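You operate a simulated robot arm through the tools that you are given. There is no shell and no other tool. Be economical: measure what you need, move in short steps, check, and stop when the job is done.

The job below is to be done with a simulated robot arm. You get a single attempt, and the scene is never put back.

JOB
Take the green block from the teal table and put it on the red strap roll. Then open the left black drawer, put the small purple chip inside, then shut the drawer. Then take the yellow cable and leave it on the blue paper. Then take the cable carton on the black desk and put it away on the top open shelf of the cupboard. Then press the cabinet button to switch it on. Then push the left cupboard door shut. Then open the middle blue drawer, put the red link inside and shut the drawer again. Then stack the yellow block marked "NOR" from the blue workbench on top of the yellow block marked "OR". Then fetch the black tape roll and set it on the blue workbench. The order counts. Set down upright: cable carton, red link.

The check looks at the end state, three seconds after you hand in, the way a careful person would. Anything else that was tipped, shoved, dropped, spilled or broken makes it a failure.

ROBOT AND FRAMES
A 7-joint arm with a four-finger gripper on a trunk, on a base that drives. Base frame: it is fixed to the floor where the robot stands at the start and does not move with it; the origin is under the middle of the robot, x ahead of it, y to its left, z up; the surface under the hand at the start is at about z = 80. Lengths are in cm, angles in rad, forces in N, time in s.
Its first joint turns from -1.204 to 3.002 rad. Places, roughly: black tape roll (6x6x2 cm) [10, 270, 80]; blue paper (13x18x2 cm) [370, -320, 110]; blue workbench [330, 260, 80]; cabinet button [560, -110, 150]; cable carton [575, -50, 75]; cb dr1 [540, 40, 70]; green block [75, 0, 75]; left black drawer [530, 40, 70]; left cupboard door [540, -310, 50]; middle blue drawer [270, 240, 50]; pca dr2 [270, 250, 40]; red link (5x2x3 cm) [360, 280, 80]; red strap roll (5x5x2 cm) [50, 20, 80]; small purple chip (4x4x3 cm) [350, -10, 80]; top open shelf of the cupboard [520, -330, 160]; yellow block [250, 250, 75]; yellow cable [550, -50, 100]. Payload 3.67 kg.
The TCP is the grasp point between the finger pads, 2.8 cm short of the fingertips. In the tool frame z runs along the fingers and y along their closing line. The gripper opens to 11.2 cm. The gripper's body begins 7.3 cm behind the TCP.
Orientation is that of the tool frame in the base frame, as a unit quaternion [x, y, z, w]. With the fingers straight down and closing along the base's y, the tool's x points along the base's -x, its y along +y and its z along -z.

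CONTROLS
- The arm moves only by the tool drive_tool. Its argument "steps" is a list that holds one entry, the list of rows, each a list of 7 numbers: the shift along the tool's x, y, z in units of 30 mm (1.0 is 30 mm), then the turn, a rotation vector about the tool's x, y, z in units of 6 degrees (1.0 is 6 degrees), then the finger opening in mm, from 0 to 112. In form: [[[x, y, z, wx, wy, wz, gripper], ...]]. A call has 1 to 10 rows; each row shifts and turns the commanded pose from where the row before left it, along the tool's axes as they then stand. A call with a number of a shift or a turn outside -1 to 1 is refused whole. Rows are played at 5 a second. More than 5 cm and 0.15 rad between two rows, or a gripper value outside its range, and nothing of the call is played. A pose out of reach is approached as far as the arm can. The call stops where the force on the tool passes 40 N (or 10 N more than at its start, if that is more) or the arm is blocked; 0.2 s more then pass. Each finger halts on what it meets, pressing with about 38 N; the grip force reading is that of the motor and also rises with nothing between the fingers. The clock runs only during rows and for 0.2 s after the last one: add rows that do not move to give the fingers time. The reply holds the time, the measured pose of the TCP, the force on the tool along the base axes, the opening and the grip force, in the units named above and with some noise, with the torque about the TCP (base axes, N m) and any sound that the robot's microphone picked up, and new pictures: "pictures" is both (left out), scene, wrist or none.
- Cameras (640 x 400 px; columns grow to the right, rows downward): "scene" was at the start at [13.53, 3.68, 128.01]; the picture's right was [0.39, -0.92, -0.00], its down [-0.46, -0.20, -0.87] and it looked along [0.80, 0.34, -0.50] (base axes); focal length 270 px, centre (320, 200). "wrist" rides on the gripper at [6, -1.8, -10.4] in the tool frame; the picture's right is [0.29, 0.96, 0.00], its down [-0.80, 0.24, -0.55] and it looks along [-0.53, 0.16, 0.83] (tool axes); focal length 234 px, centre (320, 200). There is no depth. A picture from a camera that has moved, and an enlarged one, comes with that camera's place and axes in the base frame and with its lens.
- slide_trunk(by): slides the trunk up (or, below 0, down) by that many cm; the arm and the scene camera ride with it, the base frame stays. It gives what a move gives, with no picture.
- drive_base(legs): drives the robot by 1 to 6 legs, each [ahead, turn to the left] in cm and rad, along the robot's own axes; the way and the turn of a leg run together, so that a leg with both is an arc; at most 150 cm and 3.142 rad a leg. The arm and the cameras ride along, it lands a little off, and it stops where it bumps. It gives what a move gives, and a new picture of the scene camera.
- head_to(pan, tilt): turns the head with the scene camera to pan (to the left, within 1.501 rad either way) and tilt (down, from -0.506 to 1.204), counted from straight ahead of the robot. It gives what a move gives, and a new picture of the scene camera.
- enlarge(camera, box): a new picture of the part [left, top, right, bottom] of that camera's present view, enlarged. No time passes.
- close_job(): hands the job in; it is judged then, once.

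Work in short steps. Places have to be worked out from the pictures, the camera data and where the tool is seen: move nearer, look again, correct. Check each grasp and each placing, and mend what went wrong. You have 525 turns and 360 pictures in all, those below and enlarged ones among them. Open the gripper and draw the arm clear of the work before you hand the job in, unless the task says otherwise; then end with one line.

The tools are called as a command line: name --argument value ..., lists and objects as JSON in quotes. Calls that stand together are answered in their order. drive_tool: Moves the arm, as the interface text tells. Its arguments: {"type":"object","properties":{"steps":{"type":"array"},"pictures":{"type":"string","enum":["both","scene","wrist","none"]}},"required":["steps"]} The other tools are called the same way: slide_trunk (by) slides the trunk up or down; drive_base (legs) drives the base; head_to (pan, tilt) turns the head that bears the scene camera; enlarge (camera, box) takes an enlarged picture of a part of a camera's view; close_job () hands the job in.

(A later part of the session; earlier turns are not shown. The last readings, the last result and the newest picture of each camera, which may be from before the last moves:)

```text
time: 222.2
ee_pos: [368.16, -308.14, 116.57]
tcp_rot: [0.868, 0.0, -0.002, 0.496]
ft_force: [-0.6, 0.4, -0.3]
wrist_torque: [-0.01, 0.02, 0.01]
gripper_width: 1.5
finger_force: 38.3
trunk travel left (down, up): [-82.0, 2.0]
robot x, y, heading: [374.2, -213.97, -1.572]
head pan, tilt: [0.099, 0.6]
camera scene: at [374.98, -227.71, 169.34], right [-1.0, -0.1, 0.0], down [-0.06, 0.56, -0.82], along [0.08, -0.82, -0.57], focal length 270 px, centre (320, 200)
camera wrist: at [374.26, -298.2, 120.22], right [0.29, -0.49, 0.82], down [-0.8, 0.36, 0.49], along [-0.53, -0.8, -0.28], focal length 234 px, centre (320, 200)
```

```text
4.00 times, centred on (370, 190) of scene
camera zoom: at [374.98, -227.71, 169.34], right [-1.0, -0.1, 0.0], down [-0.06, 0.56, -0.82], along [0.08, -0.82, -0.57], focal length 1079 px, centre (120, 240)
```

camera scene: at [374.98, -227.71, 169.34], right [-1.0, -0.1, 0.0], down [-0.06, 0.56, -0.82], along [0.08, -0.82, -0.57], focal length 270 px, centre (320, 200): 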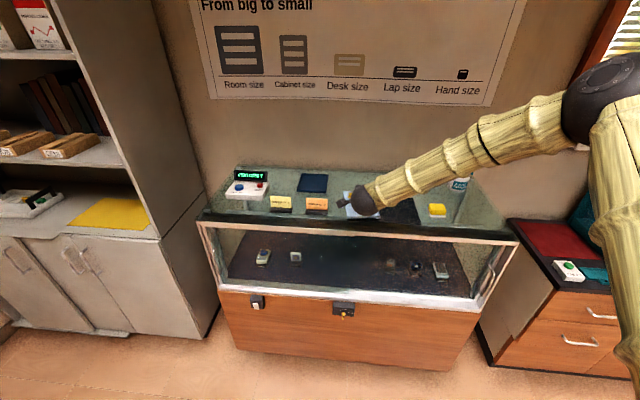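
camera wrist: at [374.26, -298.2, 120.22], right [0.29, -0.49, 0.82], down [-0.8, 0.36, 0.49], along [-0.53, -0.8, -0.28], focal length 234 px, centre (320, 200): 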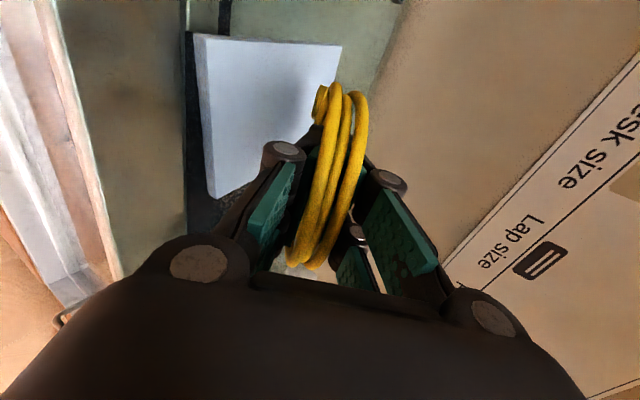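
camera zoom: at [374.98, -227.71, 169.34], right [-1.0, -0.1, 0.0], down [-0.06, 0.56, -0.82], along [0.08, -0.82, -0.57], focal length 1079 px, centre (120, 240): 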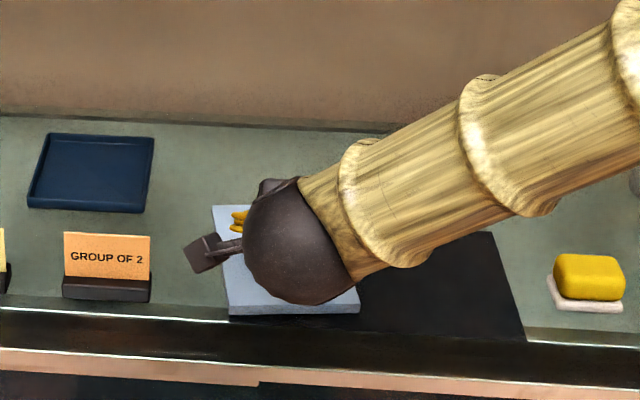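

Comparing several views, the paper top is lower and farther than I took it: z ≈ 106, centre about [367, -319]. I roll the base 6 cm forward and then look again.

drive_base --legs '[[6, 0]]'

drive_tool --steps '[[[0, -0.2, 0.12, 0, 0, 0, 0], [0, -0.2, 0.12, 0, 0, 0, 0], [0, 0, 0, 0, 0, 0, 0]]]' --pictures "wrist"

```text
time: 223.2
ee_pos: [368.16, -313.02, 117.71]
tcp_rot: [0.866, 0.0, -0.001, 0.501]
ft_force: [1.0, 0.2, 0.3]
wrist_torque: [0.11, -0.01, -0.01]
gripper_width: 1.51
finger_force: 38.0
trunk travel left (down, up): [-82.0, 2.0]
robot x, y, heading: [373.57, -220.15, -1.572]
head pan, tilt: [0.099, 0.6]
camera scene: at [374.97, -232.49, 169.44], right [-1.0, -0.1, 0.0], down [-0.06, 0.56, -0.83], along [0.08, -0.83, -0.56], focal length 270 px, centre (320, 200)
```

scene: 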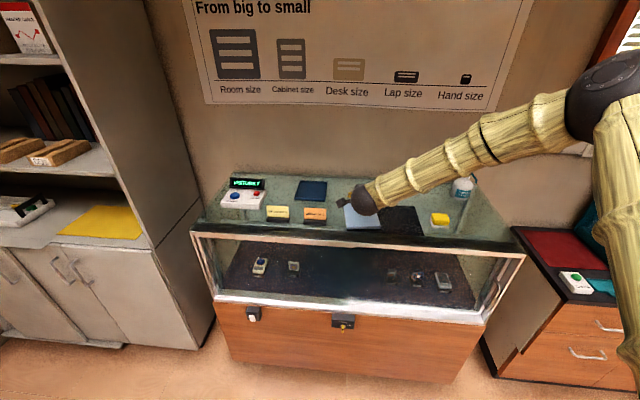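

```text
time: 223.9
ee_pos: [368.14, -313.92, 115.38]
tcp_rot: [0.868, -0.001, -0.001, 0.496]
ft_force: [-0.6, 0.3, -1.6]
wrist_torque: [0.02, -0.01, 0.01]
gripper_width: 1.5
finger_force: 37.6
trunk travel left (down, up): [-82.0, 2.0]
robot x, y, heading: [374.15, -220.23, -1.568]
head pan, tilt: [0.099, 0.6]
camera wrist: at [374.25, -304.02, 119.06], right [0.29, -0.49, 0.82], down [-0.8, 0.36, 0.49], along [-0.53, -0.8, -0.28], focal length 234 px, centre (320, 200)
```

wrist: 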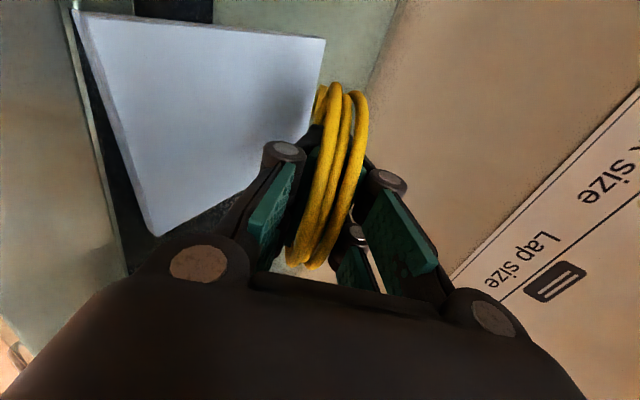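

Good position. I lower until contact.

drive_tool --steps '[[[0, -0.2, 0.12, 0, 0, 0, 0], [0, -0.1, 0.06, 0, 0, 0, 0], [0, 0, 0, 0, 0, 0, 0]]]' --pictures "none"

drive_tool --steps '[[[0, -0.1, 0.06, 0, 0, 0, 0], [0, -0.1, 0.06, 0, 0, 0, 0], [0, 0, 0, 0, 0, 0, 0]]]' --pictures "none"

enlarge --camera "scene" --box '[290, 140, 450, 240]'

```text
time: 224.8
ee_pos: [368.11, -313.78, 114.6]
tcp_rot: [0.868, 0.0, -0.002, 0.497]
ft_force: [-0.7, 0.5, -0.3]
wrist_torque: [0.03, -0.01, -0.01]
gripper_width: 1.48
finger_force: 37.8
trunk travel left (down, up): [-82.0, 2.0]
robot x, y, heading: [374.24, -220.04, -1.572]
head pan, tilt: [0.099, 0.6]
```

```text
time: 225.6
ee_pos: [368.1, -313.83, 113.79]
tcp_rot: [0.867, -0.001, -0.001, 0.498]
ft_force: [-1.0, -0.2, -0.4]
wrist_torque: [0.03, 0.02, 0.02]
gripper_width: 1.49
finger_force: 38.1
trunk travel left (down, up): [-82.0, 2.0]
robot x, y, heading: [374.26, -220.1, -1.575]
head pan, tilt: [0.099, 0.6]
```

```text
4.00 times, centred on (370, 190) of scene
camera zoom: at [374.96, -233.68, 169.34], right [-1.0, -0.1, 0.0], down [-0.06, 0.56, -0.82], along [0.08, -0.82, -0.57], focal length 1079 px, centre (120, 240)
```

zoom: 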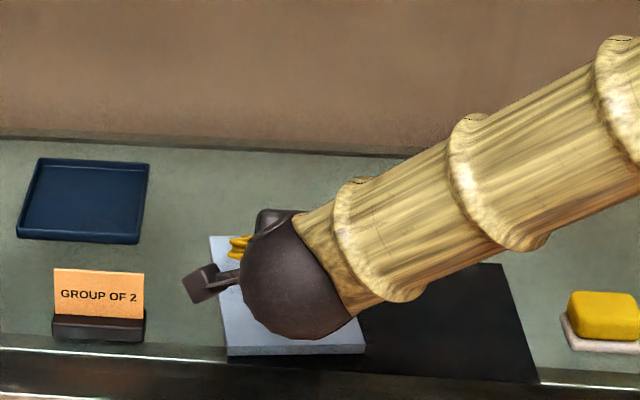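

Still no contact; two more small steps.

drive_tool --steps '[[[0, -0.12, 0.07, 0, 0, 0, 0], [0, -0.12, 0.07, 0, 0, 0, 0], [0, 0, 0, 0, 0, 0, 0]]]' --pictures "none"

drive_tool --steps '[[[0, -0.1, 0.06, 0, 0, 0, 0], [0, -0.1, 0.06, 0, 0, 0, 0], [0, 0, 0, 0, 0, 0, 0]]]' --pictures "wrist"

```text
time: 226.3
ee_pos: [368.27, -313.84, 112.98]
tcp_rot: [0.867, 0.0, -0.002, 0.498]
ft_force: [-0.4, -0.5, 0.0]
wrist_torque: [-0.02, 0.03, 0.01]
gripper_width: 1.5
finger_force: 38.0
trunk travel left (down, up): [-82.0, 2.0]
robot x, y, heading: [374.15, -219.71, -1.57]
head pan, tilt: [0.099, 0.6]
```

```text
time: 227.2
ee_pos: [368.19, -313.88, 112.18]
tcp_rot: [0.868, 0.001, -0.002, 0.497]
ft_force: [0.3, 0.2, 0.1]
wrist_torque: [-0.03, -0.01, -0.03]
gripper_width: 1.42
finger_force: 38.1
trunk travel left (down, up): [-82.0, 2.0]
robot x, y, heading: [373.66, -219.87, -1.569]
head pan, tilt: [0.099, 0.6]
camera wrist: at [374.22, -303.86, 115.9], right [0.29, -0.48, 0.83], down [-0.8, 0.36, 0.49], along [-0.53, -0.8, -0.28], focal length 234 px, centre (320, 200)
```

wrist: 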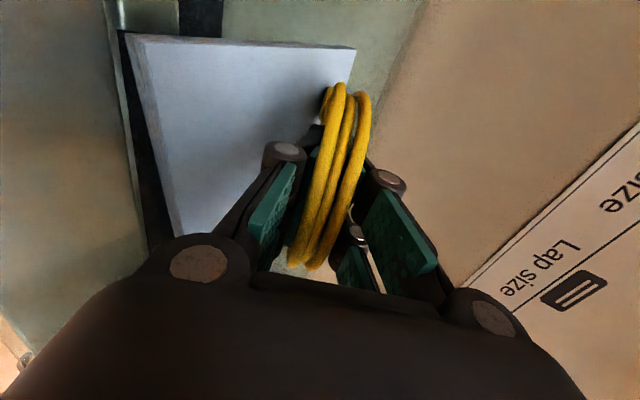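

The cable has shifted slightly in the fingers, so it's touching the paper. I open the fingers moderately and look.

drive_tool --steps '[[[0, 0, 0, 0, 0, 0, 35], [0, 0, 0, 0, 0, 0, 35], [0, 0, 0, 0, 0, 0, 35]]]' --pictures "wrist"

enlarge --camera "scene" --box '[290, 140, 450, 240]'

```text
time: 227.9
ee_pos: [368.15, -313.8, 112.25]
tcp_rot: [0.867, 0.0, -0.002, 0.498]
ft_force: [-0.3, 0.1, -1.5]
wrist_torque: [0.0, 0.01, 0.04]
gripper_width: 3.54
finger_force: 0.4
trunk travel left (down, up): [-82.0, 2.0]
robot x, y, heading: [374.37, -219.85, -1.574]
head pan, tilt: [0.099, 0.6]
camera wrist: at [374.23, -303.87, 115.92], right [0.29, -0.48, 0.83], down [-0.8, 0.36, 0.49], along [-0.53, -0.8, -0.28], focal length 234 px, centre (320, 200)
```

wrist: 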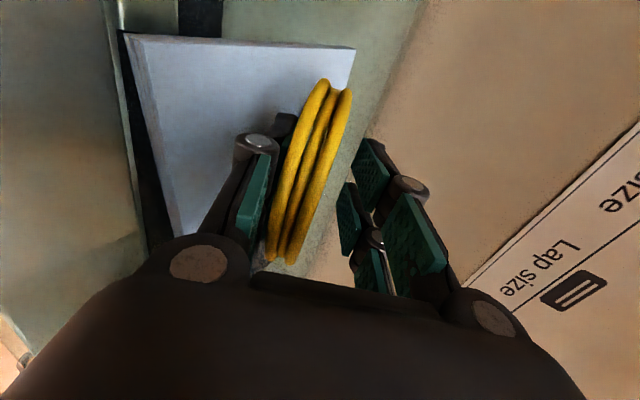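

```text
4.00 times, centred on (370, 190) of scene
camera zoom: at [374.97, -233.69, 169.34], right [-1.0, -0.1, 0.0], down [-0.06, 0.56, -0.82], along [0.08, -0.82, -0.57], focal length 1079 px, centre (120, 240)
```

zoom: 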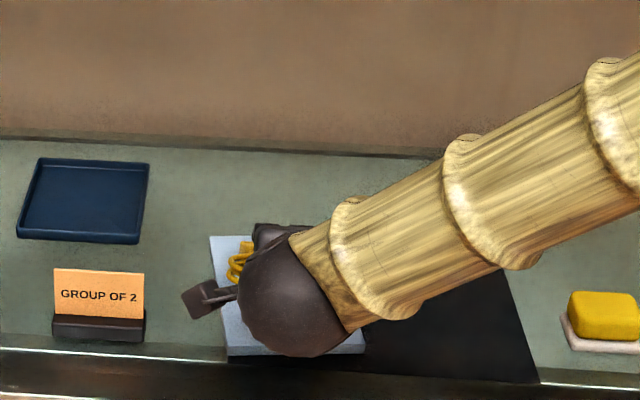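

The loop rests on the lower finger. I lower a little more and then withdraw straight back so it slides off onto the paper.

drive_tool --steps '[[[0, -0.2, 0.12, 0, 0, 0, 35], [0, -0.2, 0.12, 0, 0, 0, 35], [0, 0, 0, 0, 0, 0, 35]]]' --pictures "none"

drive_tool --steps '[[[0, -0.17, -0.29, 0, 0, 0, 35], [0, -0.25, -0.43, 0, 0, 0, 35], [0, -0.25, -0.43, 0, 0, 0, 35], [0, -0.25, -0.43, 0, 0, 0, 35], [0, -0.25, -0.43, 0, 0, 0, 35], [0, -0.25, -0.43, 0, 0, 0, 35]]]' --pictures "both"

```text
time: 228.8
ee_pos: [367.98, -313.77, 110.94]
tcp_rot: [0.867, 0.0, -0.001, 0.498]
ft_force: [0.5, 0.2, 0.4]
wrist_torque: [0.01, 0.03, -0.02]
gripper_width: 3.52
finger_force: 0.2
trunk travel left (down, up): [-82.0, 2.0]
robot x, y, heading: [374.07, -219.77, -1.571]
head pan, tilt: [0.099, 0.6]
```

```text
time: 230.2
ee_pos: [368.17, -305.25, 111.03]
tcp_rot: [0.867, -0.001, 0.0, 0.498]
ft_force: [-0.8, 0.0, -0.6]
wrist_torque: [-0.05, 0.01, 0.02]
gripper_width: 3.48
finger_force: 0.1
trunk travel left (down, up): [-82.0, 2.0]
robot x, y, heading: [373.72, -220.07, -1.575]
head pan, tilt: [0.099, 0.6]
camera scene: at [374.96, -233.63, 169.34], right [-1.0, -0.1, 0.0], down [-0.06, 0.56, -0.83], along [0.08, -0.82, -0.56], focal length 270 px, centre (320, 200)
camera wrist: at [374.21, -295.39, 114.57], right [0.29, -0.48, 0.83], down [-0.8, 0.36, 0.49], along [-0.53, -0.8, -0.28], focal length 234 px, centre (320, 200)
```

scene: 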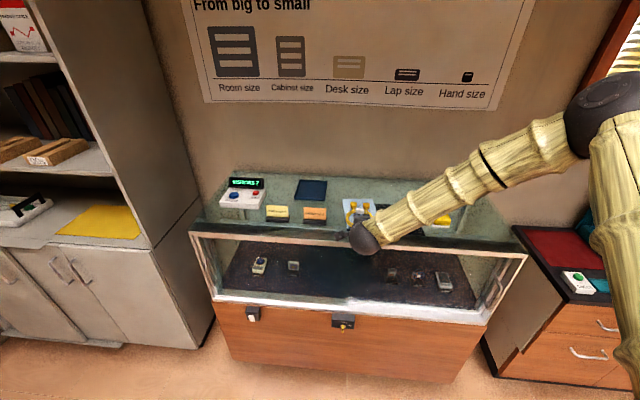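
wrist: 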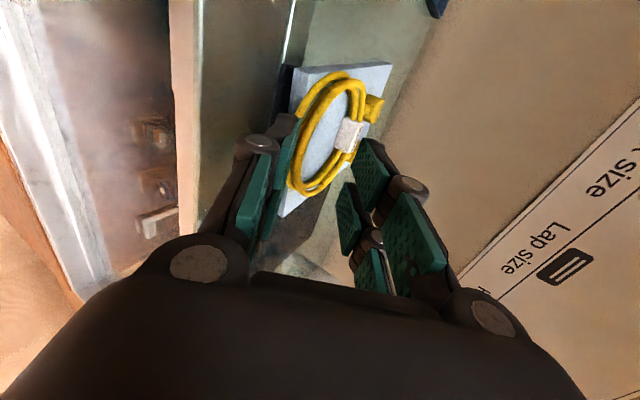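

The cable lies flat on the paper. I withdraw further, then rise and check.

drive_tool --steps '[[[0, -0.4, -0.75, 0, 0, 0, 35], [0, -0.4, -0.75, 0, 0, 0, 35], [0, -0.4, -0.75, 0, 0, 0, 35], [0, 0.5, -0.8, 0, 0, 0, 35], [0, 0.8, -0.5, 0, 0, 0, 35], [0, 0.8, -0.5, 0, 0, 0, 35], [0, 0.8, -0.5, 0, 0, 0, 35], [0, 0.8, -0.5, 0, 0, 0, 35], [0, 0.8, -0.5, 0, 0, 0, 35], [0, 0.8, -0.5, 0, 0, 0, 35]]]' --pictures "scene"

enlarge --camera "scene" --box '[210, 160, 490, 250]'

```text
time: 232.3
ee_pos: [368.1, -295.66, 130.9]
tcp_rot: [0.867, 0.0, -0.001, 0.498]
ft_force: [0.8, -0.2, 0.0]
wrist_torque: [-0.01, 0.03, 0.01]
gripper_width: 3.51
finger_force: 0.2
trunk travel left (down, up): [-82.0, 2.0]
robot x, y, heading: [373.95, -219.81, -1.574]
head pan, tilt: [0.099, 0.6]
camera scene: at [375.0, -233.52, 169.35], right [-1.0, -0.1, 0.0], down [-0.06, 0.56, -0.83], along [0.08, -0.82, -0.56], focal length 270 px, centre (320, 200)
```

scene: 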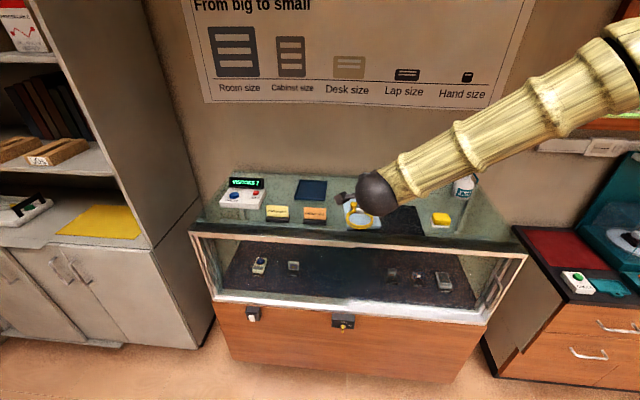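

```text
2.29 times, centred on (350, 205) of scene
camera zoom: at [375.0, -233.52, 169.35], right [-1.0, -0.1, 0.0], down [-0.06, 0.56, -0.83], along [0.08, -0.82, -0.56], focal length 617 px, centre (251, 189)
```

zoom: 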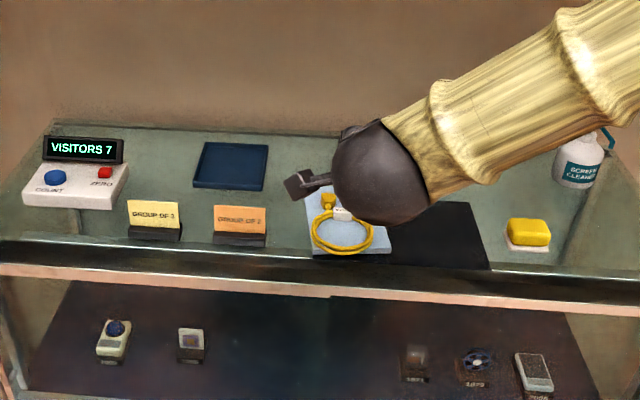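

The cable is on the paper. Next is the carton (about x 572–578, y -54 to -42, z 75–88.6). I back off and return the hand to pointing down, drawn in.

drive_base --legs '[[-55, 0]]'

drive_tool --steps '[[[0, 0, 0, 1, 0, 0, 50], [0, 0, 0, 1, 0, 0, 50], [0, 0, 0, 1, 0, 0, 50], [0, 0, 0, 1, 0, 0, 50], [0, 0, 0, 1, 0, 0, 50], [0, 0, 0, 1, 0, 0, 50], [0, 0, 0, 1, 0, 0, 50], [0, 0, 0, 1, 0, 0, 50], [0, 0, 0, 1, 0, 0, 50], [0, 0, 0, 1, 0, 0, 50]]]' --pictures "none"

drive_tool --steps '[[[0, -0.8, 0, 0, 0, 0, 50], [0, -0.8, 0, 0, 0, 0, 50], [0, -0.8, 0, 0, 0, 0, 50], [0, -0.8, 0, 0, 0, 0, 50], [0, -0.8, 0, 0, 0, 0, 50], [0, -0.8, 0, 0, 0, 0, 50], [0, -0.8, 0, 0, 0, 0, 50], [0, -0.8, 0, 0, 0, 0, 50]]]' --pictures "none"

```text
time: 235.5
ee_pos: [368.0, -241.1, 130.8]
tcp_rot: [0.868, -0.002, -0.002, 0.497]
ft_force: [-0.2, -1.6, 0.4]
wrist_torque: [0.0, 0.0, -0.02]
gripper_width: 3.48
finger_force: 0.0
trunk travel left (down, up): [-82.0, 2.0]
robot x, y, heading: [373.97, -165.43, -1.576]
head pan, tilt: [0.099, 0.6]
camera scene: at [375.07, -178.95, 169.34], right [-1.0, -0.1, 0.0], down [-0.05, 0.56, -0.83], along [0.08, -0.82, -0.56], focal length 270 px, centre (320, 200)
```

scene: 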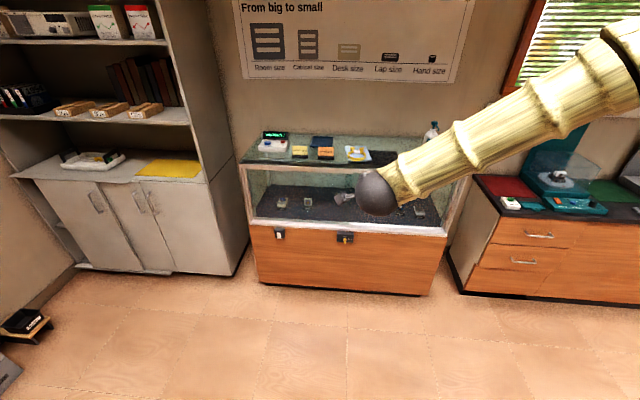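

```text
time: 237.7
ee_pos: [368.05, -241.32, 130.57]
tcp_rot: [1.0, -0.001, -0.001, -0.004]
ft_force: [0.1, 0.5, -0.1]
wrist_torque: [0.0, 0.01, 0.0]
gripper_width: 5.01
finger_force: 0.0
trunk travel left (down, up): [-82.0, 2.0]
robot x, y, heading: [373.7, -165.22, -1.576]
head pan, tilt: [0.099, 0.6]
```

```text
time: 239.5
ee_pos: [368.04, -221.84, 130.81]
tcp_rot: [1.0, -0.003, -0.002, -0.003]
ft_force: [0.2, 0.4, -0.4]
wrist_torque: [-0.03, 0.01, 0.01]
gripper_width: 4.99
finger_force: 0.1
trunk travel left (down, up): [-82.0, 2.0]
robot x, y, heading: [374.31, -165.35, -1.573]
head pan, tilt: [0.099, 0.6]
```

I drive to about [505, -108] facing +y, via [505, -165], so the arm stays clear of the wall cabinet.

drive_base --legs '[[0, 1.573], [128, 0], [0, 1.571]]'

head_to --pan -0.5 --tilt 0.4

```text
time: 253.6
ee_pos: [508.4, -110.19, 130.87]
tcp_rot: [-0.005, 1.0, -0.003, 0.001]
ft_force: [0.7, 0.6, 0.0]
wrist_torque: [0.01, -0.02, 0.01]
gripper_width: 5.0
finger_force: 0.0
trunk travel left (down, up): [-82.0, 2.0]
robot x, y, heading: [503.16, -167.3, 1.578]
head pan, tilt: [0.099, 0.6]
camera scene: at [502.29, -153.05, 169.34], right [0.99, 0.11, 0.0], down [0.06, -0.56, -0.82], along [-0.09, 0.82, -0.57], focal length 270 px, centre (320, 200)
```

scene: 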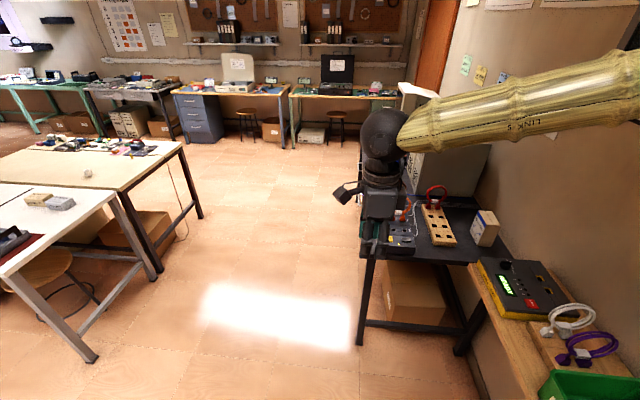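

```text
time: 254.6
ee_pos: [508.45, -110.21, 130.78]
tcp_rot: [-0.005, 1.0, -0.002, 0.001]
ft_force: [-0.4, 0.8, 0.0]
wrist_torque: [0.01, 0.02, 0.01]
gripper_width: 5.0
finger_force: 0.0
trunk travel left (down, up): [-82.0, 2.0]
robot x, y, heading: [503.02, -167.32, 1.579]
head pan, tilt: [-0.499, 0.4]
camera scene: at [507.61, -153.67, 171.16], right [0.88, -0.47, 0.0], down [-0.18, -0.34, -0.92], along [0.43, 0.81, -0.39], focal length 270 px, centre (320, 200)
```

scene: 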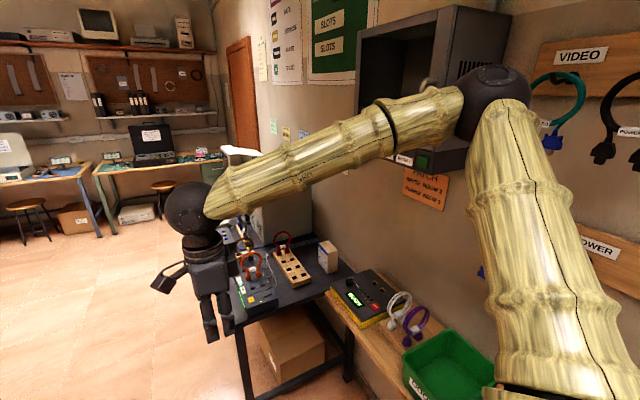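

The arm's elbow is near the wall cabinet's height, so I lower the trunk 30 cm first, then drive forward.

slide_trunk --by -30

drive_base --legs '[[56, 0]]'

head_to --pan -0.8 --tilt 0.6

```text
time: 257.6
ee_pos: [508.41, -110.29, 100.85]
tcp_rot: [-0.004, 1.0, -0.003, 0.001]
ft_force: [0.1, -0.5, -0.3]
wrist_torque: [-0.02, 0.02, 0.02]
gripper_width: 4.98
finger_force: 0.1
trunk travel left (down, up): [-52.0, 32.0]
robot x, y, heading: [502.75, -166.92, 1.58]
head pan, tilt: [-0.499, 0.4]
```

```text
time: 260.9
ee_pos: [508.37, -53.83, 100.79]
tcp_rot: [-0.001, 1.0, -0.004, 0.001]
ft_force: [0.3, 0.4, 0.9]
wrist_torque: [0.02, 0.01, -0.01]
gripper_width: 4.98
finger_force: 0.2
trunk travel left (down, up): [-52.0, 32.0]
robot x, y, heading: [502.77, -110.61, 1.573]
head pan, tilt: [-0.499, 0.4]
camera scene: at [507.39, -97.18, 141.15], right [0.88, -0.48, 0.0], down [-0.19, -0.34, -0.92], along [0.44, 0.81, -0.39], focal length 270 px, centre (320, 200)
```

scene: 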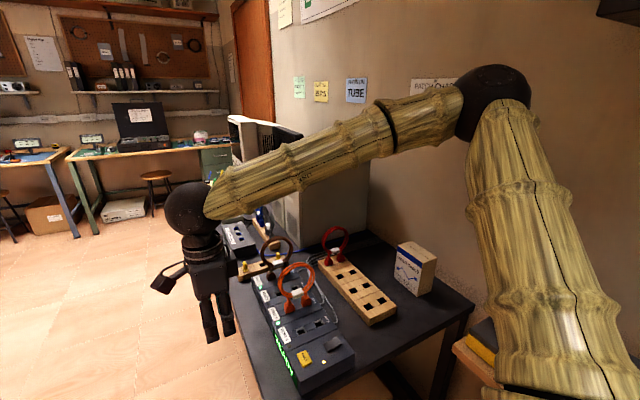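

```text
time: 261.7
ee_pos: [508.46, -53.9, 100.83]
tcp_rot: [-0.001, 1.0, -0.003, 0.001]
ft_force: [0.0, 0.6, 0.1]
wrist_torque: [0.01, -0.05, -0.01]
gripper_width: 5.02
finger_force: 0.1
trunk travel left (down, up): [-52.0, 32.0]
robot x, y, heading: [502.71, -110.52, 1.576]
head pan, tilt: [-0.799, 0.6]
camera scene: at [509.29, -99.21, 139.34], right [0.7, -0.71, 0.0], down [-0.4, -0.4, -0.83], along [0.59, 0.58, -0.56], focal length 270 px, centre (320, 200)
```

scene: 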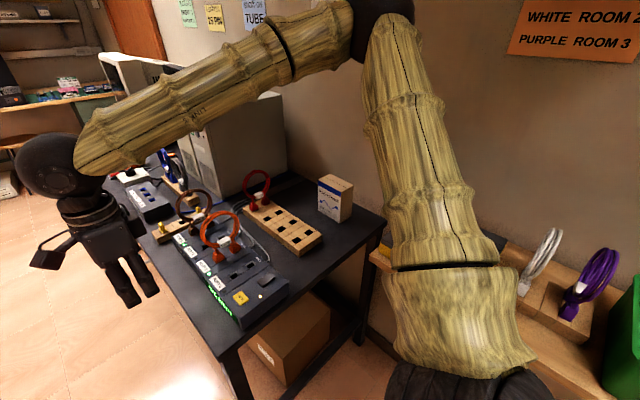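

The carton stands at the desk's rear right. I enlarge it to fix its corners.

enlarge --camera "scene" --box '[290, 160, 390, 230]'

```text
5.71 times, centred on (340, 195) of scene
camera zoom: at [509.29, -99.21, 139.34], right [0.7, -0.71, 0.0], down [-0.4, -0.4, -0.83], along [0.59, 0.58, -0.56], focal length 1542 px, centre (206, 229)
```

zoom: 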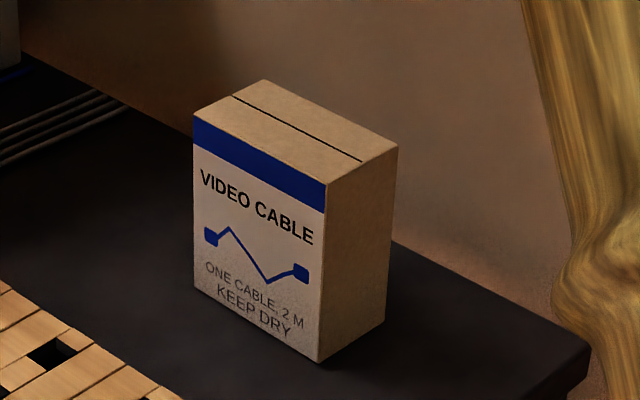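

Consistent with all views, the desk top is at z ≈ 80 and the carton spans x 565.8–572, y -53.3 to -42.7, z 80–92.7. I'll grip its front and back faces with the hand tilted 45°, coming from the right; first I raise and yaw the hand.

drive_tool --steps '[[[0, 0, -0.6, 0, 0, 1, 95], [0, 0, -0.6, 0, 0, 1, 95], [0, 0, -0.6, 0, 0, 1, 95], [0, 0, -0.6, 0, 0, 1, 95], [0, 0, -0.6, 0, 0, 1, 95], [0, 0, -0.6, 0, 0, 1, 95], [0, 0, -0.6, 0, 0, 1, 95], [0, 0, -0.6, 0, 0, 1, 95], [0, 0, -0.6, 0, 0, 1, 95], [0, 0, -0.6, 0, 0, 1, 95]]]' --pictures "none"

drive_tool --steps '[[[0, 0, 0, 0, 0, 1, 95], [0, 0, 0, 0, 0, 1, 95], [0, 0, 0, 0, 0, 1, 95], [0, 0, 0, 0, 0, 1, 95], [0, 0, 0, 0, 0, 1, 95]]]' --pictures "scene"

```text
time: 263.9
ee_pos: [508.44, -53.9, 118.89]
tcp_rot: [0.499, 0.867, -0.002, 0.004]
ft_force: [0.0, -0.6, 0.1]
wrist_torque: [0.0, 0.01, -0.04]
gripper_width: 9.51
finger_force: 0.1
trunk travel left (down, up): [-52.0, 32.0]
robot x, y, heading: [502.74, -110.66, 1.576]
head pan, tilt: [-0.799, 0.6]
```

```text
time: 265.1
ee_pos: [508.34, -53.79, 118.86]
tcp_rot: [0.707, 0.707, -0.001, 0.003]
ft_force: [0.8, 0.2, 0.3]
wrist_torque: [-0.02, -0.01, 0.0]
gripper_width: 9.48
finger_force: 0.0
trunk travel left (down, up): [-52.0, 32.0]
robot x, y, heading: [502.71, -110.83, 1.577]
head pan, tilt: [-0.799, 0.6]
camera scene: at [509.26, -99.24, 139.34], right [0.7, -0.71, 0.0], down [-0.4, -0.4, -0.83], along [0.59, 0.58, -0.57], focal length 270 px, centre (320, 200)
```

scene: 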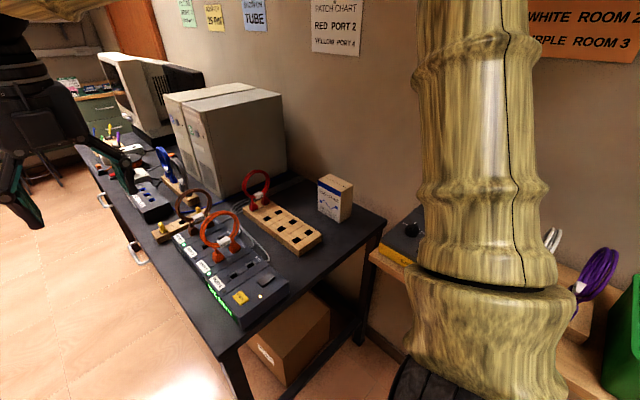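

I tilt the hand 45° so that it will point toward +y and down.

drive_tool --steps '[[[0, 0, 0, 0, 1, 0, 95], [0, 0, 0, 0, 1, 0, 95], [0, 0, 0, 0, 1, 0, 95], [0, 0, 0, 0, 1, 0, 95], [0, 0, 0, 0, 1, 0, 95], [0, 0, 0, 0, 1, 0, 95], [0, 0, 0, 0, 1, 0, 95], [0, 0, 0, 0, 0.5, 0, 95]]]' --pictures "none"

drive_tool --steps '[[[-0.31, 1, 0.12, 0, 0, 0, 95], [-0.31, 1, 0.12, 0, 0, 0, 95], [-0.31, 1, 0.12, 0, 0, 0, 95], [-0.31, 1, 0.12, 0, 0, 0, 95], [-0.31, 1, 0.12, 0, 0, 0, 95], [-0.31, 1, 0.12, 0, 0, 0, 95], [-0.31, 1, 0.12, 0, 0, 0, 95], [-0.31, 1, 0.12, 0, 0, 0, 95], [-0.31, 1, 0.12, 0, 0, 0, 95], [-0.31, 1, 0.12, 0, 0, 0, 95]]]' --pictures "both"

```text
time: 266.9
ee_pos: [508.38, -53.93, 118.83]
tcp_rot: [0.653, 0.655, 0.269, -0.269]
ft_force: [1.1, -0.1, 0.7]
wrist_torque: [-0.03, 0.03, -0.02]
gripper_width: 9.5
finger_force: 0.1
trunk travel left (down, up): [-52.0, 32.0]
robot x, y, heading: [502.37, -110.48, 1.577]
head pan, tilt: [-0.799, 0.6]
```

```text
time: 269.1
ee_pos: [537.63, -57.39, 110.41]
tcp_rot: [0.651, 0.657, 0.275, -0.263]
ft_force: [1.7, 0.3, -0.3]
wrist_torque: [0.06, 0.18, 0.09]
gripper_width: 9.49
finger_force: 0.0
out of reach, approached as far as the arm can: row 8
trunk travel left (down, up): [-52.0, 32.0]
robot x, y, heading: [502.85, -110.59, 1.577]
head pan, tilt: [-0.799, 0.6]
camera scene: at [508.09, -99.21, 139.49], right [0.7, -0.71, 0.01], down [-0.4, -0.4, -0.83], along [0.59, 0.58, -0.56], focal length 270 px, centre (320, 200)
camera wrist: at [535.7, -60.37, 121.94], right [0.95, 0.21, 0.22], down [0.25, -0.96, -0.16], along [0.17, 0.21, -0.96], focal length 234 px, centre (320, 200)
```

scene: 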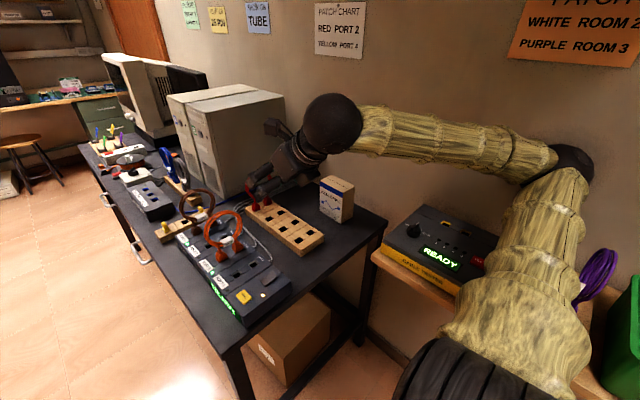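
wrist: 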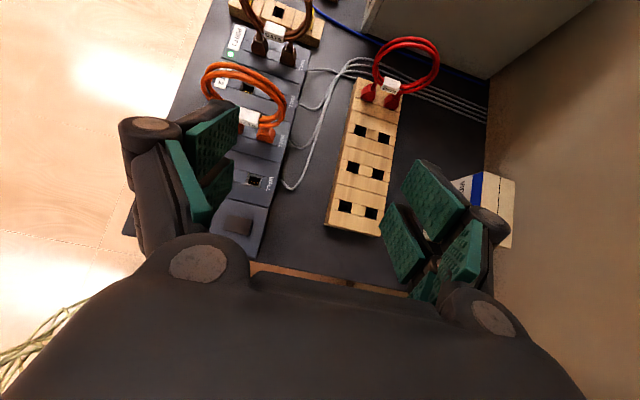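

The shoulder is near its right-hand limit here. I swing the hand back to the left, then turn the base so the target lies straight ahead.

drive_tool --steps '[[[0.1, -1, -0.1, 0, 0, 0, 95], [0.1, -1, -0.1, 0, 0, 0, 95], [0.1, -1, -0.1, 0, 0, 0, 95], [0.1, -1, -0.1, 0, 0, 0, 95], [0.1, -1, -0.1, 0, 0, 0, 95], [0, -1, -0.1, 0, 0, 0, 95], [0, -1, -0.1, 0, 0, 0, 95], [0, -1, -0.1, 0, 0, 0, 95], [0, -1, -0.1, 0, 0, 0, 95], [0, -1, -0.1, 0, 0, 0, 95]]]' --pictures "none"

drive_tool --steps '[[[0, -1, 0, 0, 0, 0, 95], [0, -1, 0, 0, 0, 0, 95], [0, -1, 0, 0, 0, 0, 95], [0, -1, 0, 0, 0, 0, 95], [0, -1, 0, 0, 0, 0, 95], [0, -1, 0, 0, 0, 0, 95], [0, -1, 0, 0, 0, 0, 95], [0, -1, 0, 0, 0, 0, 95], [0, -1, 0, 0, 0, 0, 95], [0, -1, 0, 0, 0, 0, 95]]]' --pictures "scene"

```text
time: 271.3
ee_pos: [513.83, -49.91, 117.19]
tcp_rot: [0.741, 0.555, 0.241, -0.291]
ft_force: [1.5, -5.0, -2.0]
wrist_torque: [0.47, 0.07, 0.19]
gripper_width: 9.47
finger_force: 0.0
out of reach, approached as far as the arm can: row 1, 2, 4
trunk travel left (down, up): [-52.0, 32.0]
robot x, y, heading: [503.8, -102.63, 1.286]
head pan, tilt: [-0.799, 0.6]
stopped in row 10: the arm was blocked; the commanded pose is now the measured one
```

```text
time: 271.6
ee_pos: [489.88, -38.43, 111.79]
tcp_rot: [0.699, 0.619, 0.289, -0.212]
ft_force: [6.3, 3.0, 0.9]
wrist_torque: [-0.27, 0.53, 0.35]
gripper_width: 9.42
finger_force: 0.1
trunk travel left (down, up): [-52.0, 32.0]
robot x, y, heading: [505.34, -99.51, 1.208]
head pan, tilt: [-0.799, 0.6]
stopped in row 1: the arm was blocked; the commanded pose is now the measured one
camera scene: at [505.78, -86.59, 140.26], right [0.4, -0.92, 0.06], down [-0.46, -0.25, -0.85], along [0.79, 0.31, -0.52], focal length 270 px, centre (320, 200)
```

scene: 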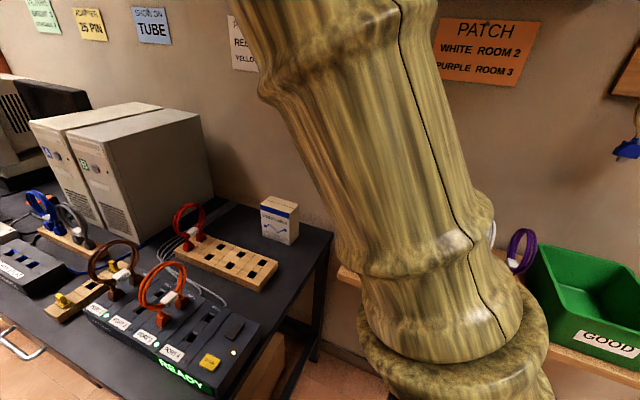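

The arm got blocked and the robot was pushed round. I stop and look at what the arm touches.

head_to --pan -1.2 --tilt 0.5

```text
time: 272.5
ee_pos: [513.02, -46.58, 118.74]
tcp_rot: [0.744, 0.551, 0.243, -0.29]
ft_force: [1.5, 1.1, 4.1]
wrist_torque: [-0.48, 0.17, 0.08]
gripper_width: 9.52
finger_force: 0.0
trunk travel left (down, up): [-52.0, 32.0]
robot x, y, heading: [504.58, -99.6, 1.187]
head pan, tilt: [-1.201, 0.499]
camera scene: at [535.78, -102.7, 139.07], right [-0.02, -1.0, -0.05], down [-0.6, 0.05, -0.8], along [0.8, 0.02, -0.6], focal length 270 px, centre (320, 200)
```

scene: 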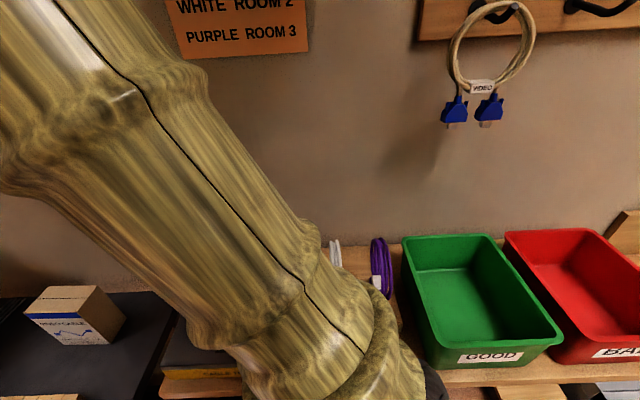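

The robot seems slightly tipped, leaning. I hold still for a moment to see whether it settles.

drive_tool --steps '[[[0, 0, 0, 0, 0, 0, 95], [0, 0, 0, 0, 0, 0, 95]]]' --pictures "both"

```text
time: 272.8
ee_pos: [496.06, -37.77, 111.8]
tcp_rot: [0.747, 0.573, 0.273, -0.194]
ft_force: [6.7, 7.9, 4.4]
wrist_torque: [-0.67, 0.62, 0.27]
gripper_width: 9.51
finger_force: 0.0
trunk travel left (down, up): [-52.0, 32.0]
robot x, y, heading: [505.82, -98.09, 1.135]
head pan, tilt: [-1.201, 0.499]
stopped in row 1: the arm was blocked; the commanded pose is now the measured one
camera scene: at [521.81, -95.73, 140.19], right [-0.07, -1.0, -0.01], down [-0.51, 0.04, -0.86], along [0.86, -0.05, -0.51], focal length 270 px, centre (320, 200)
camera wrist: at [493.63, -38.93, 123.61], right [0.98, -0.04, 0.2], down [-0.02, -1.0, -0.07], along [0.2, 0.06, -0.98], focal length 234 px, centre (320, 200)
```

scene: 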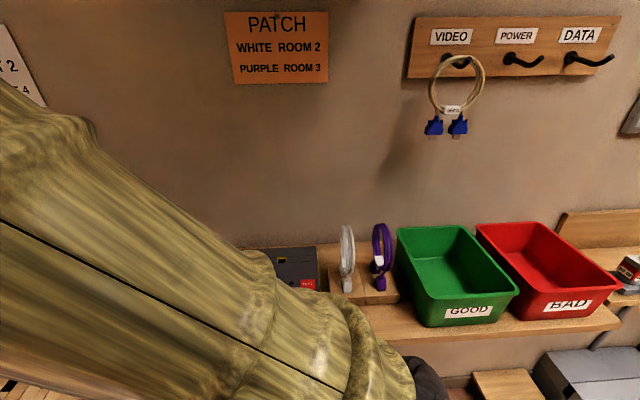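
wrist: 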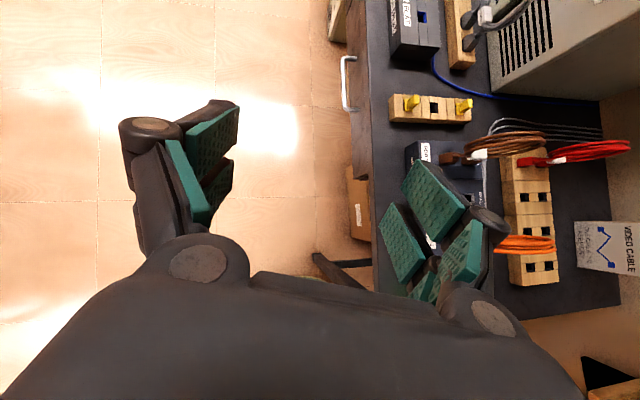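

The robot is oscillating against something. I look up and ahead to see the elbow and the wall cabinet.

head_to --pan -0.5 --tilt -0.1

```text
time: 273.9
ee_pos: [506.85, -44.6, 116.73]
tcp_rot: [0.752, 0.556, 0.25, -0.25]
ft_force: [-1.3, -0.6, 3.0]
wrist_torque: [-0.15, -0.14, -0.12]
gripper_width: 9.53
finger_force: 0.0
trunk travel left (down, up): [-52.0, 32.0]
robot x, y, heading: [505.36, -99.14, 1.15]
head pan, tilt: [-0.499, -0.099]
camera scene: at [534.16, -98.12, 145.21], right [0.59, -0.79, -0.13], down [-0.06, 0.12, -0.99], along [0.8, 0.6, 0.03], focal length 270 px, centre (320, 200)
```

scene: 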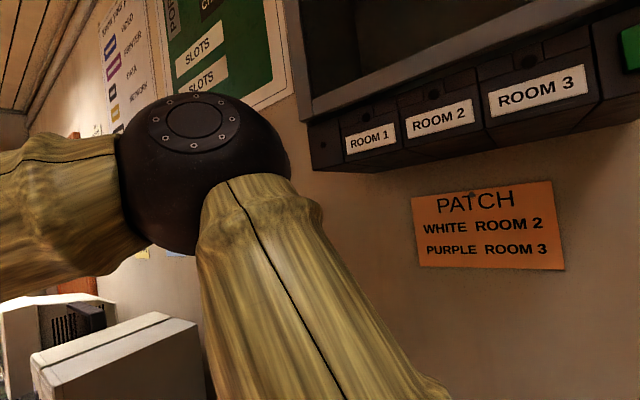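

The elbow is right beside the wall cabinet. Turning the base to the left moves the whole arm away from it, so I do that gently.

drive_base --legs '[[0, 0.25]]'

```text
time: 274.6
ee_pos: [483.64, -33.57, 107.13]
tcp_rot: [0.738, 0.594, 0.278, -0.157]
ft_force: [0.7, 1.3, 0.8]
wrist_torque: [-0.14, 0.2, 0.06]
gripper_width: 9.5
finger_force: 0.1
trunk travel left (down, up): [-52.0, 32.0]
robot x, y, heading: [505.71, -97.85, 1.179]
head pan, tilt: [-0.499, -0.099]
stopped in leg 1: the robot was blocked; the commanded pose is now the measured one
camera scene: at [498.58, -81.18, 146.6], right [0.62, -0.78, 0.1], down [0.19, 0.02, -0.98], along [0.76, 0.63, 0.16], focal length 270 px, centre (320, 200)
```

scene: 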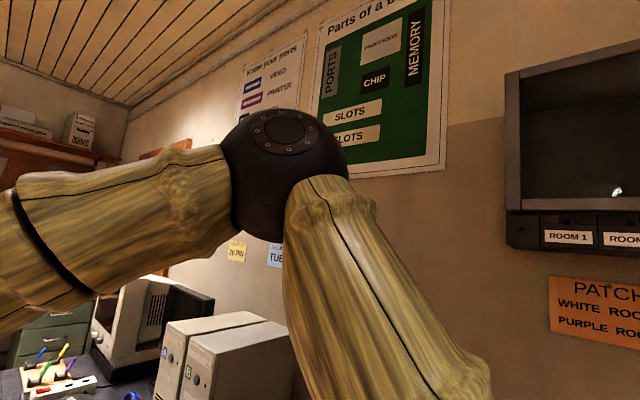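

The robot body is rocking. I let time pass with head motions to see whether it calms down.

head_to --pan 1.2 --tilt 0.9

head_to --pan -1.3 --tilt 1.0

```text
time: 276.3
ee_pos: [496.01, -36.32, 114.6]
tcp_rot: [0.764, 0.556, 0.254, -0.204]
ft_force: [0.6, 1.3, 5.5]
wrist_torque: [-0.42, 0.18, 0.04]
gripper_width: 9.51
finger_force: 0.4
trunk travel left (down, up): [-52.0, 32.0]
robot x, y, heading: [505.24, -98.64, 1.141]
head pan, tilt: [1.201, 0.901]
camera scene: at [509.78, -91.86, 137.72], right [0.71, 0.7, -0.02], down [0.51, -0.54, -0.66], along [-0.48, 0.46, -0.75], focal length 270 px, centre (320, 200)
```

scene: 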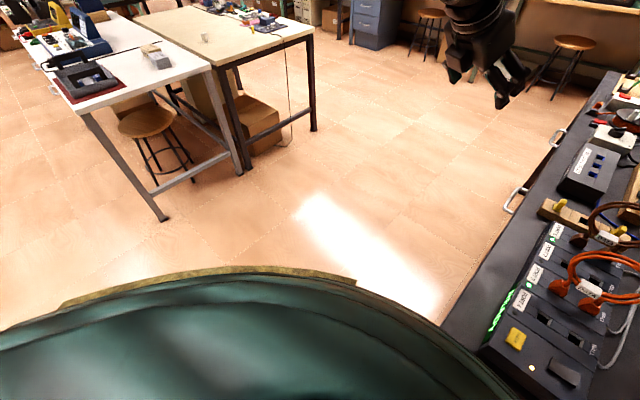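

```text
time: 278.6
ee_pos: [489.33, -36.01, 107.4]
tcp_rot: [0.743, 0.59, 0.271, -0.161]
ft_force: [-1.9, -0.1, -0.8]
wrist_torque: [0.03, -0.13, -0.1]
gripper_width: 9.48
finger_force: 0.0
trunk travel left (down, up): [-52.0, 32.0]
robot x, y, heading: [505.48, -98.31, 1.153]
head pan, tilt: [-1.3, 1.0]
camera scene: at [512.98, -94.03, 136.3], right [-0.14, -0.99, 0.0], down [-0.83, 0.12, -0.55], along [0.54, -0.08, -0.84], focal length 270 px, centre (320, 200)
```

scene: 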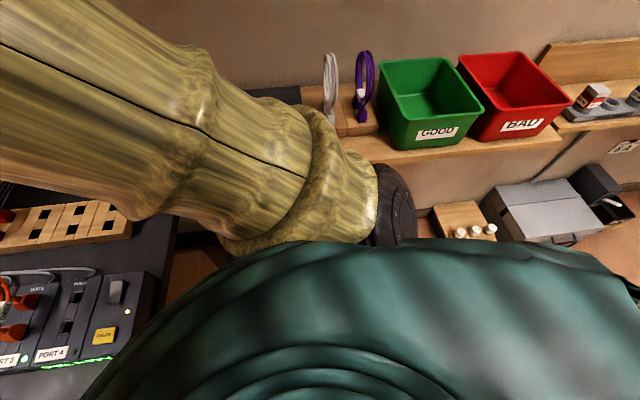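

It's calming. I look again at the elbow and cabinet before moving.

head_to --pan -0.7 --tilt 0.1

```text
time: 279.8
ee_pos: [490.44, -36.33, 108.24]
tcp_rot: [0.745, 0.587, 0.269, -0.168]
ft_force: [0.1, 0.0, 0.2]
wrist_torque: [-0.01, 0.0, -0.03]
gripper_width: 9.49
finger_force: 0.1
trunk travel left (down, up): [-52.0, 32.0]
robot x, y, heading: [505.34, -98.6, 1.154]
head pan, tilt: [-0.7, 0.099]
camera scene: at [515.71, -89.61, 143.95], right [0.44, -0.9, 0.0], down [-0.09, -0.04, -0.99], along [0.89, 0.44, -0.1], focal length 270 px, centre (320, 200)
```

scene: 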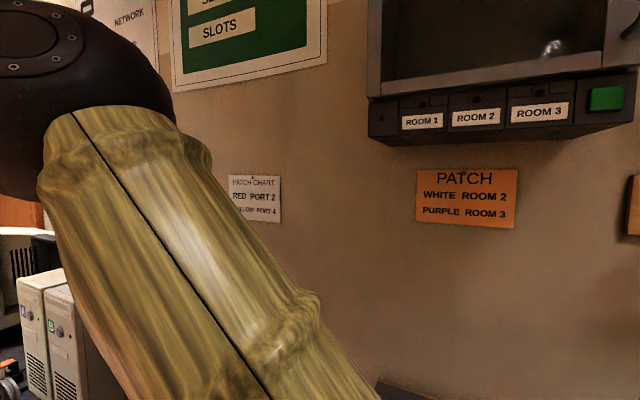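

Settled and upright now; nothing on the shelf or desk looks displaced. I'll instead reach the carton from in front of the desk with the arm nearly straight. First I back out of this corner.

drive_base --legs '[[-40, 0]]'

head_to --pan -0.3 --tilt 0.5

```text
time: 282.3
ee_pos: [474.04, -73.43, 108.29]
tcp_rot: [0.744, 0.588, 0.268, -0.168]
ft_force: [0.3, -0.8, 0.0]
wrist_torque: [0.01, 0.0, -0.01]
gripper_width: 9.48
finger_force: 0.1
trunk travel left (down, up): [-52.0, 32.0]
robot x, y, heading: [489.05, -135.04, 1.156]
head pan, tilt: [-0.7, 0.099]
camera scene: at [499.54, -126.57, 143.97], right [0.44, -0.9, 0.0], down [-0.09, -0.04, -1.0], along [0.89, 0.44, -0.1], focal length 270 px, centre (320, 200)
```

scene: 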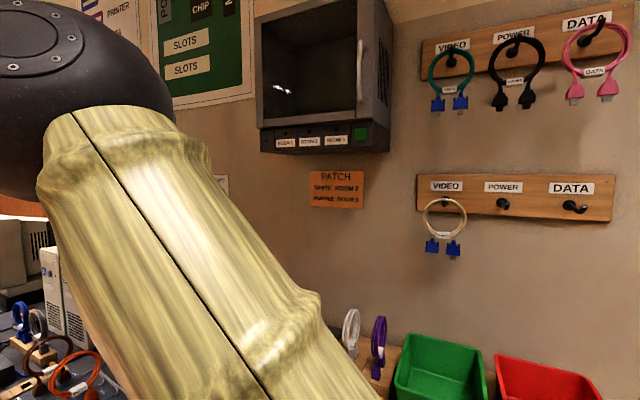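

```text
time: 283.2
ee_pos: [474.04, -73.29, 108.26]
tcp_rot: [0.745, 0.587, 0.269, -0.168]
ft_force: [-0.3, 0.2, 0.4]
wrist_torque: [0.03, 0.0, -0.01]
gripper_width: 9.5
finger_force: 0.0
trunk travel left (down, up): [-52.0, 32.0]
robot x, y, heading: [489.04, -135.55, 1.161]
head pan, tilt: [-0.3, 0.499]
camera scene: at [497.29, -123.67, 140.25], right [0.76, -0.66, 0.0], down [-0.31, -0.36, -0.88], along [0.58, 0.66, -0.48], focal length 270 px, centre (320, 200)
```

scene: 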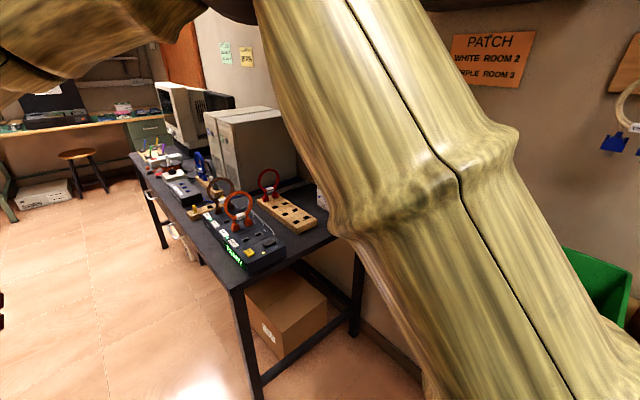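

All still standing as before. I drive round to the front of the desk at about [440, -64].

drive_base --legs '[[0, 1.02], [86, 0], [0, -2.18]]'

head_to --pan 0.0 --tilt 0.4

```text
time: 295.5
ee_pos: [491.75, -26.62, 108.23]
tcp_rot: [0.945, 0.08, 0.317, 0.008]
ft_force: [-0.6, -0.2, 0.6]
wrist_torque: [0.02, 0.0, 0.01]
gripper_width: 9.52
finger_force: 0.1
trunk travel left (down, up): [-52.0, 32.0]
robot x, y, heading: [440.47, -64.86, -0.012]
head pan, tilt: [-0.3, 0.499]
camera scene: at [454.58, -67.39, 140.25], right [-0.31, -0.95, 0.0], down [-0.46, 0.15, -0.88], along [0.84, -0.27, -0.48], focal length 270 px, centre (320, 200)
```

scene: 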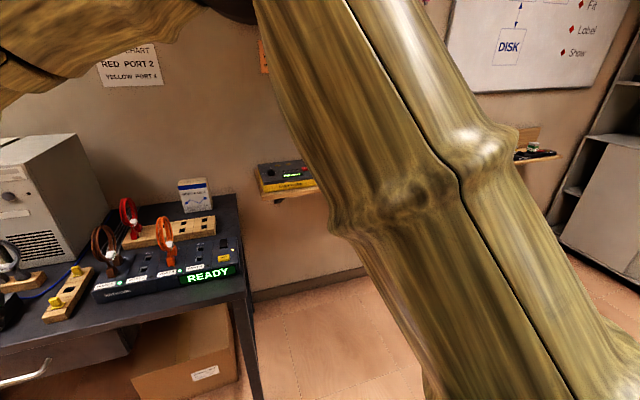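

```text
time: 296.3
ee_pos: [491.9, -26.6, 108.29]
tcp_rot: [0.945, 0.08, 0.317, 0.008]
ft_force: [0.1, -0.3, 0.0]
wrist_torque: [-0.02, 0.02, 0.0]
gripper_width: 9.51
finger_force: 0.1
trunk travel left (down, up): [-52.0, 32.0]
robot x, y, heading: [440.89, -64.63, -0.011]
head pan, tilt: [0.0, 0.4]
camera scene: at [455.18, -64.7, 141.16], right [-0.01, -1.0, 0.0], down [-0.39, 0.01, -0.92], along [0.92, -0.01, -0.39], focal length 270 px, centre (320, 200)
```

scene: 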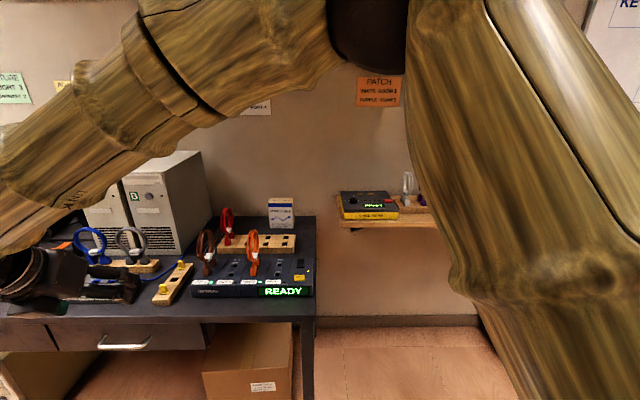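

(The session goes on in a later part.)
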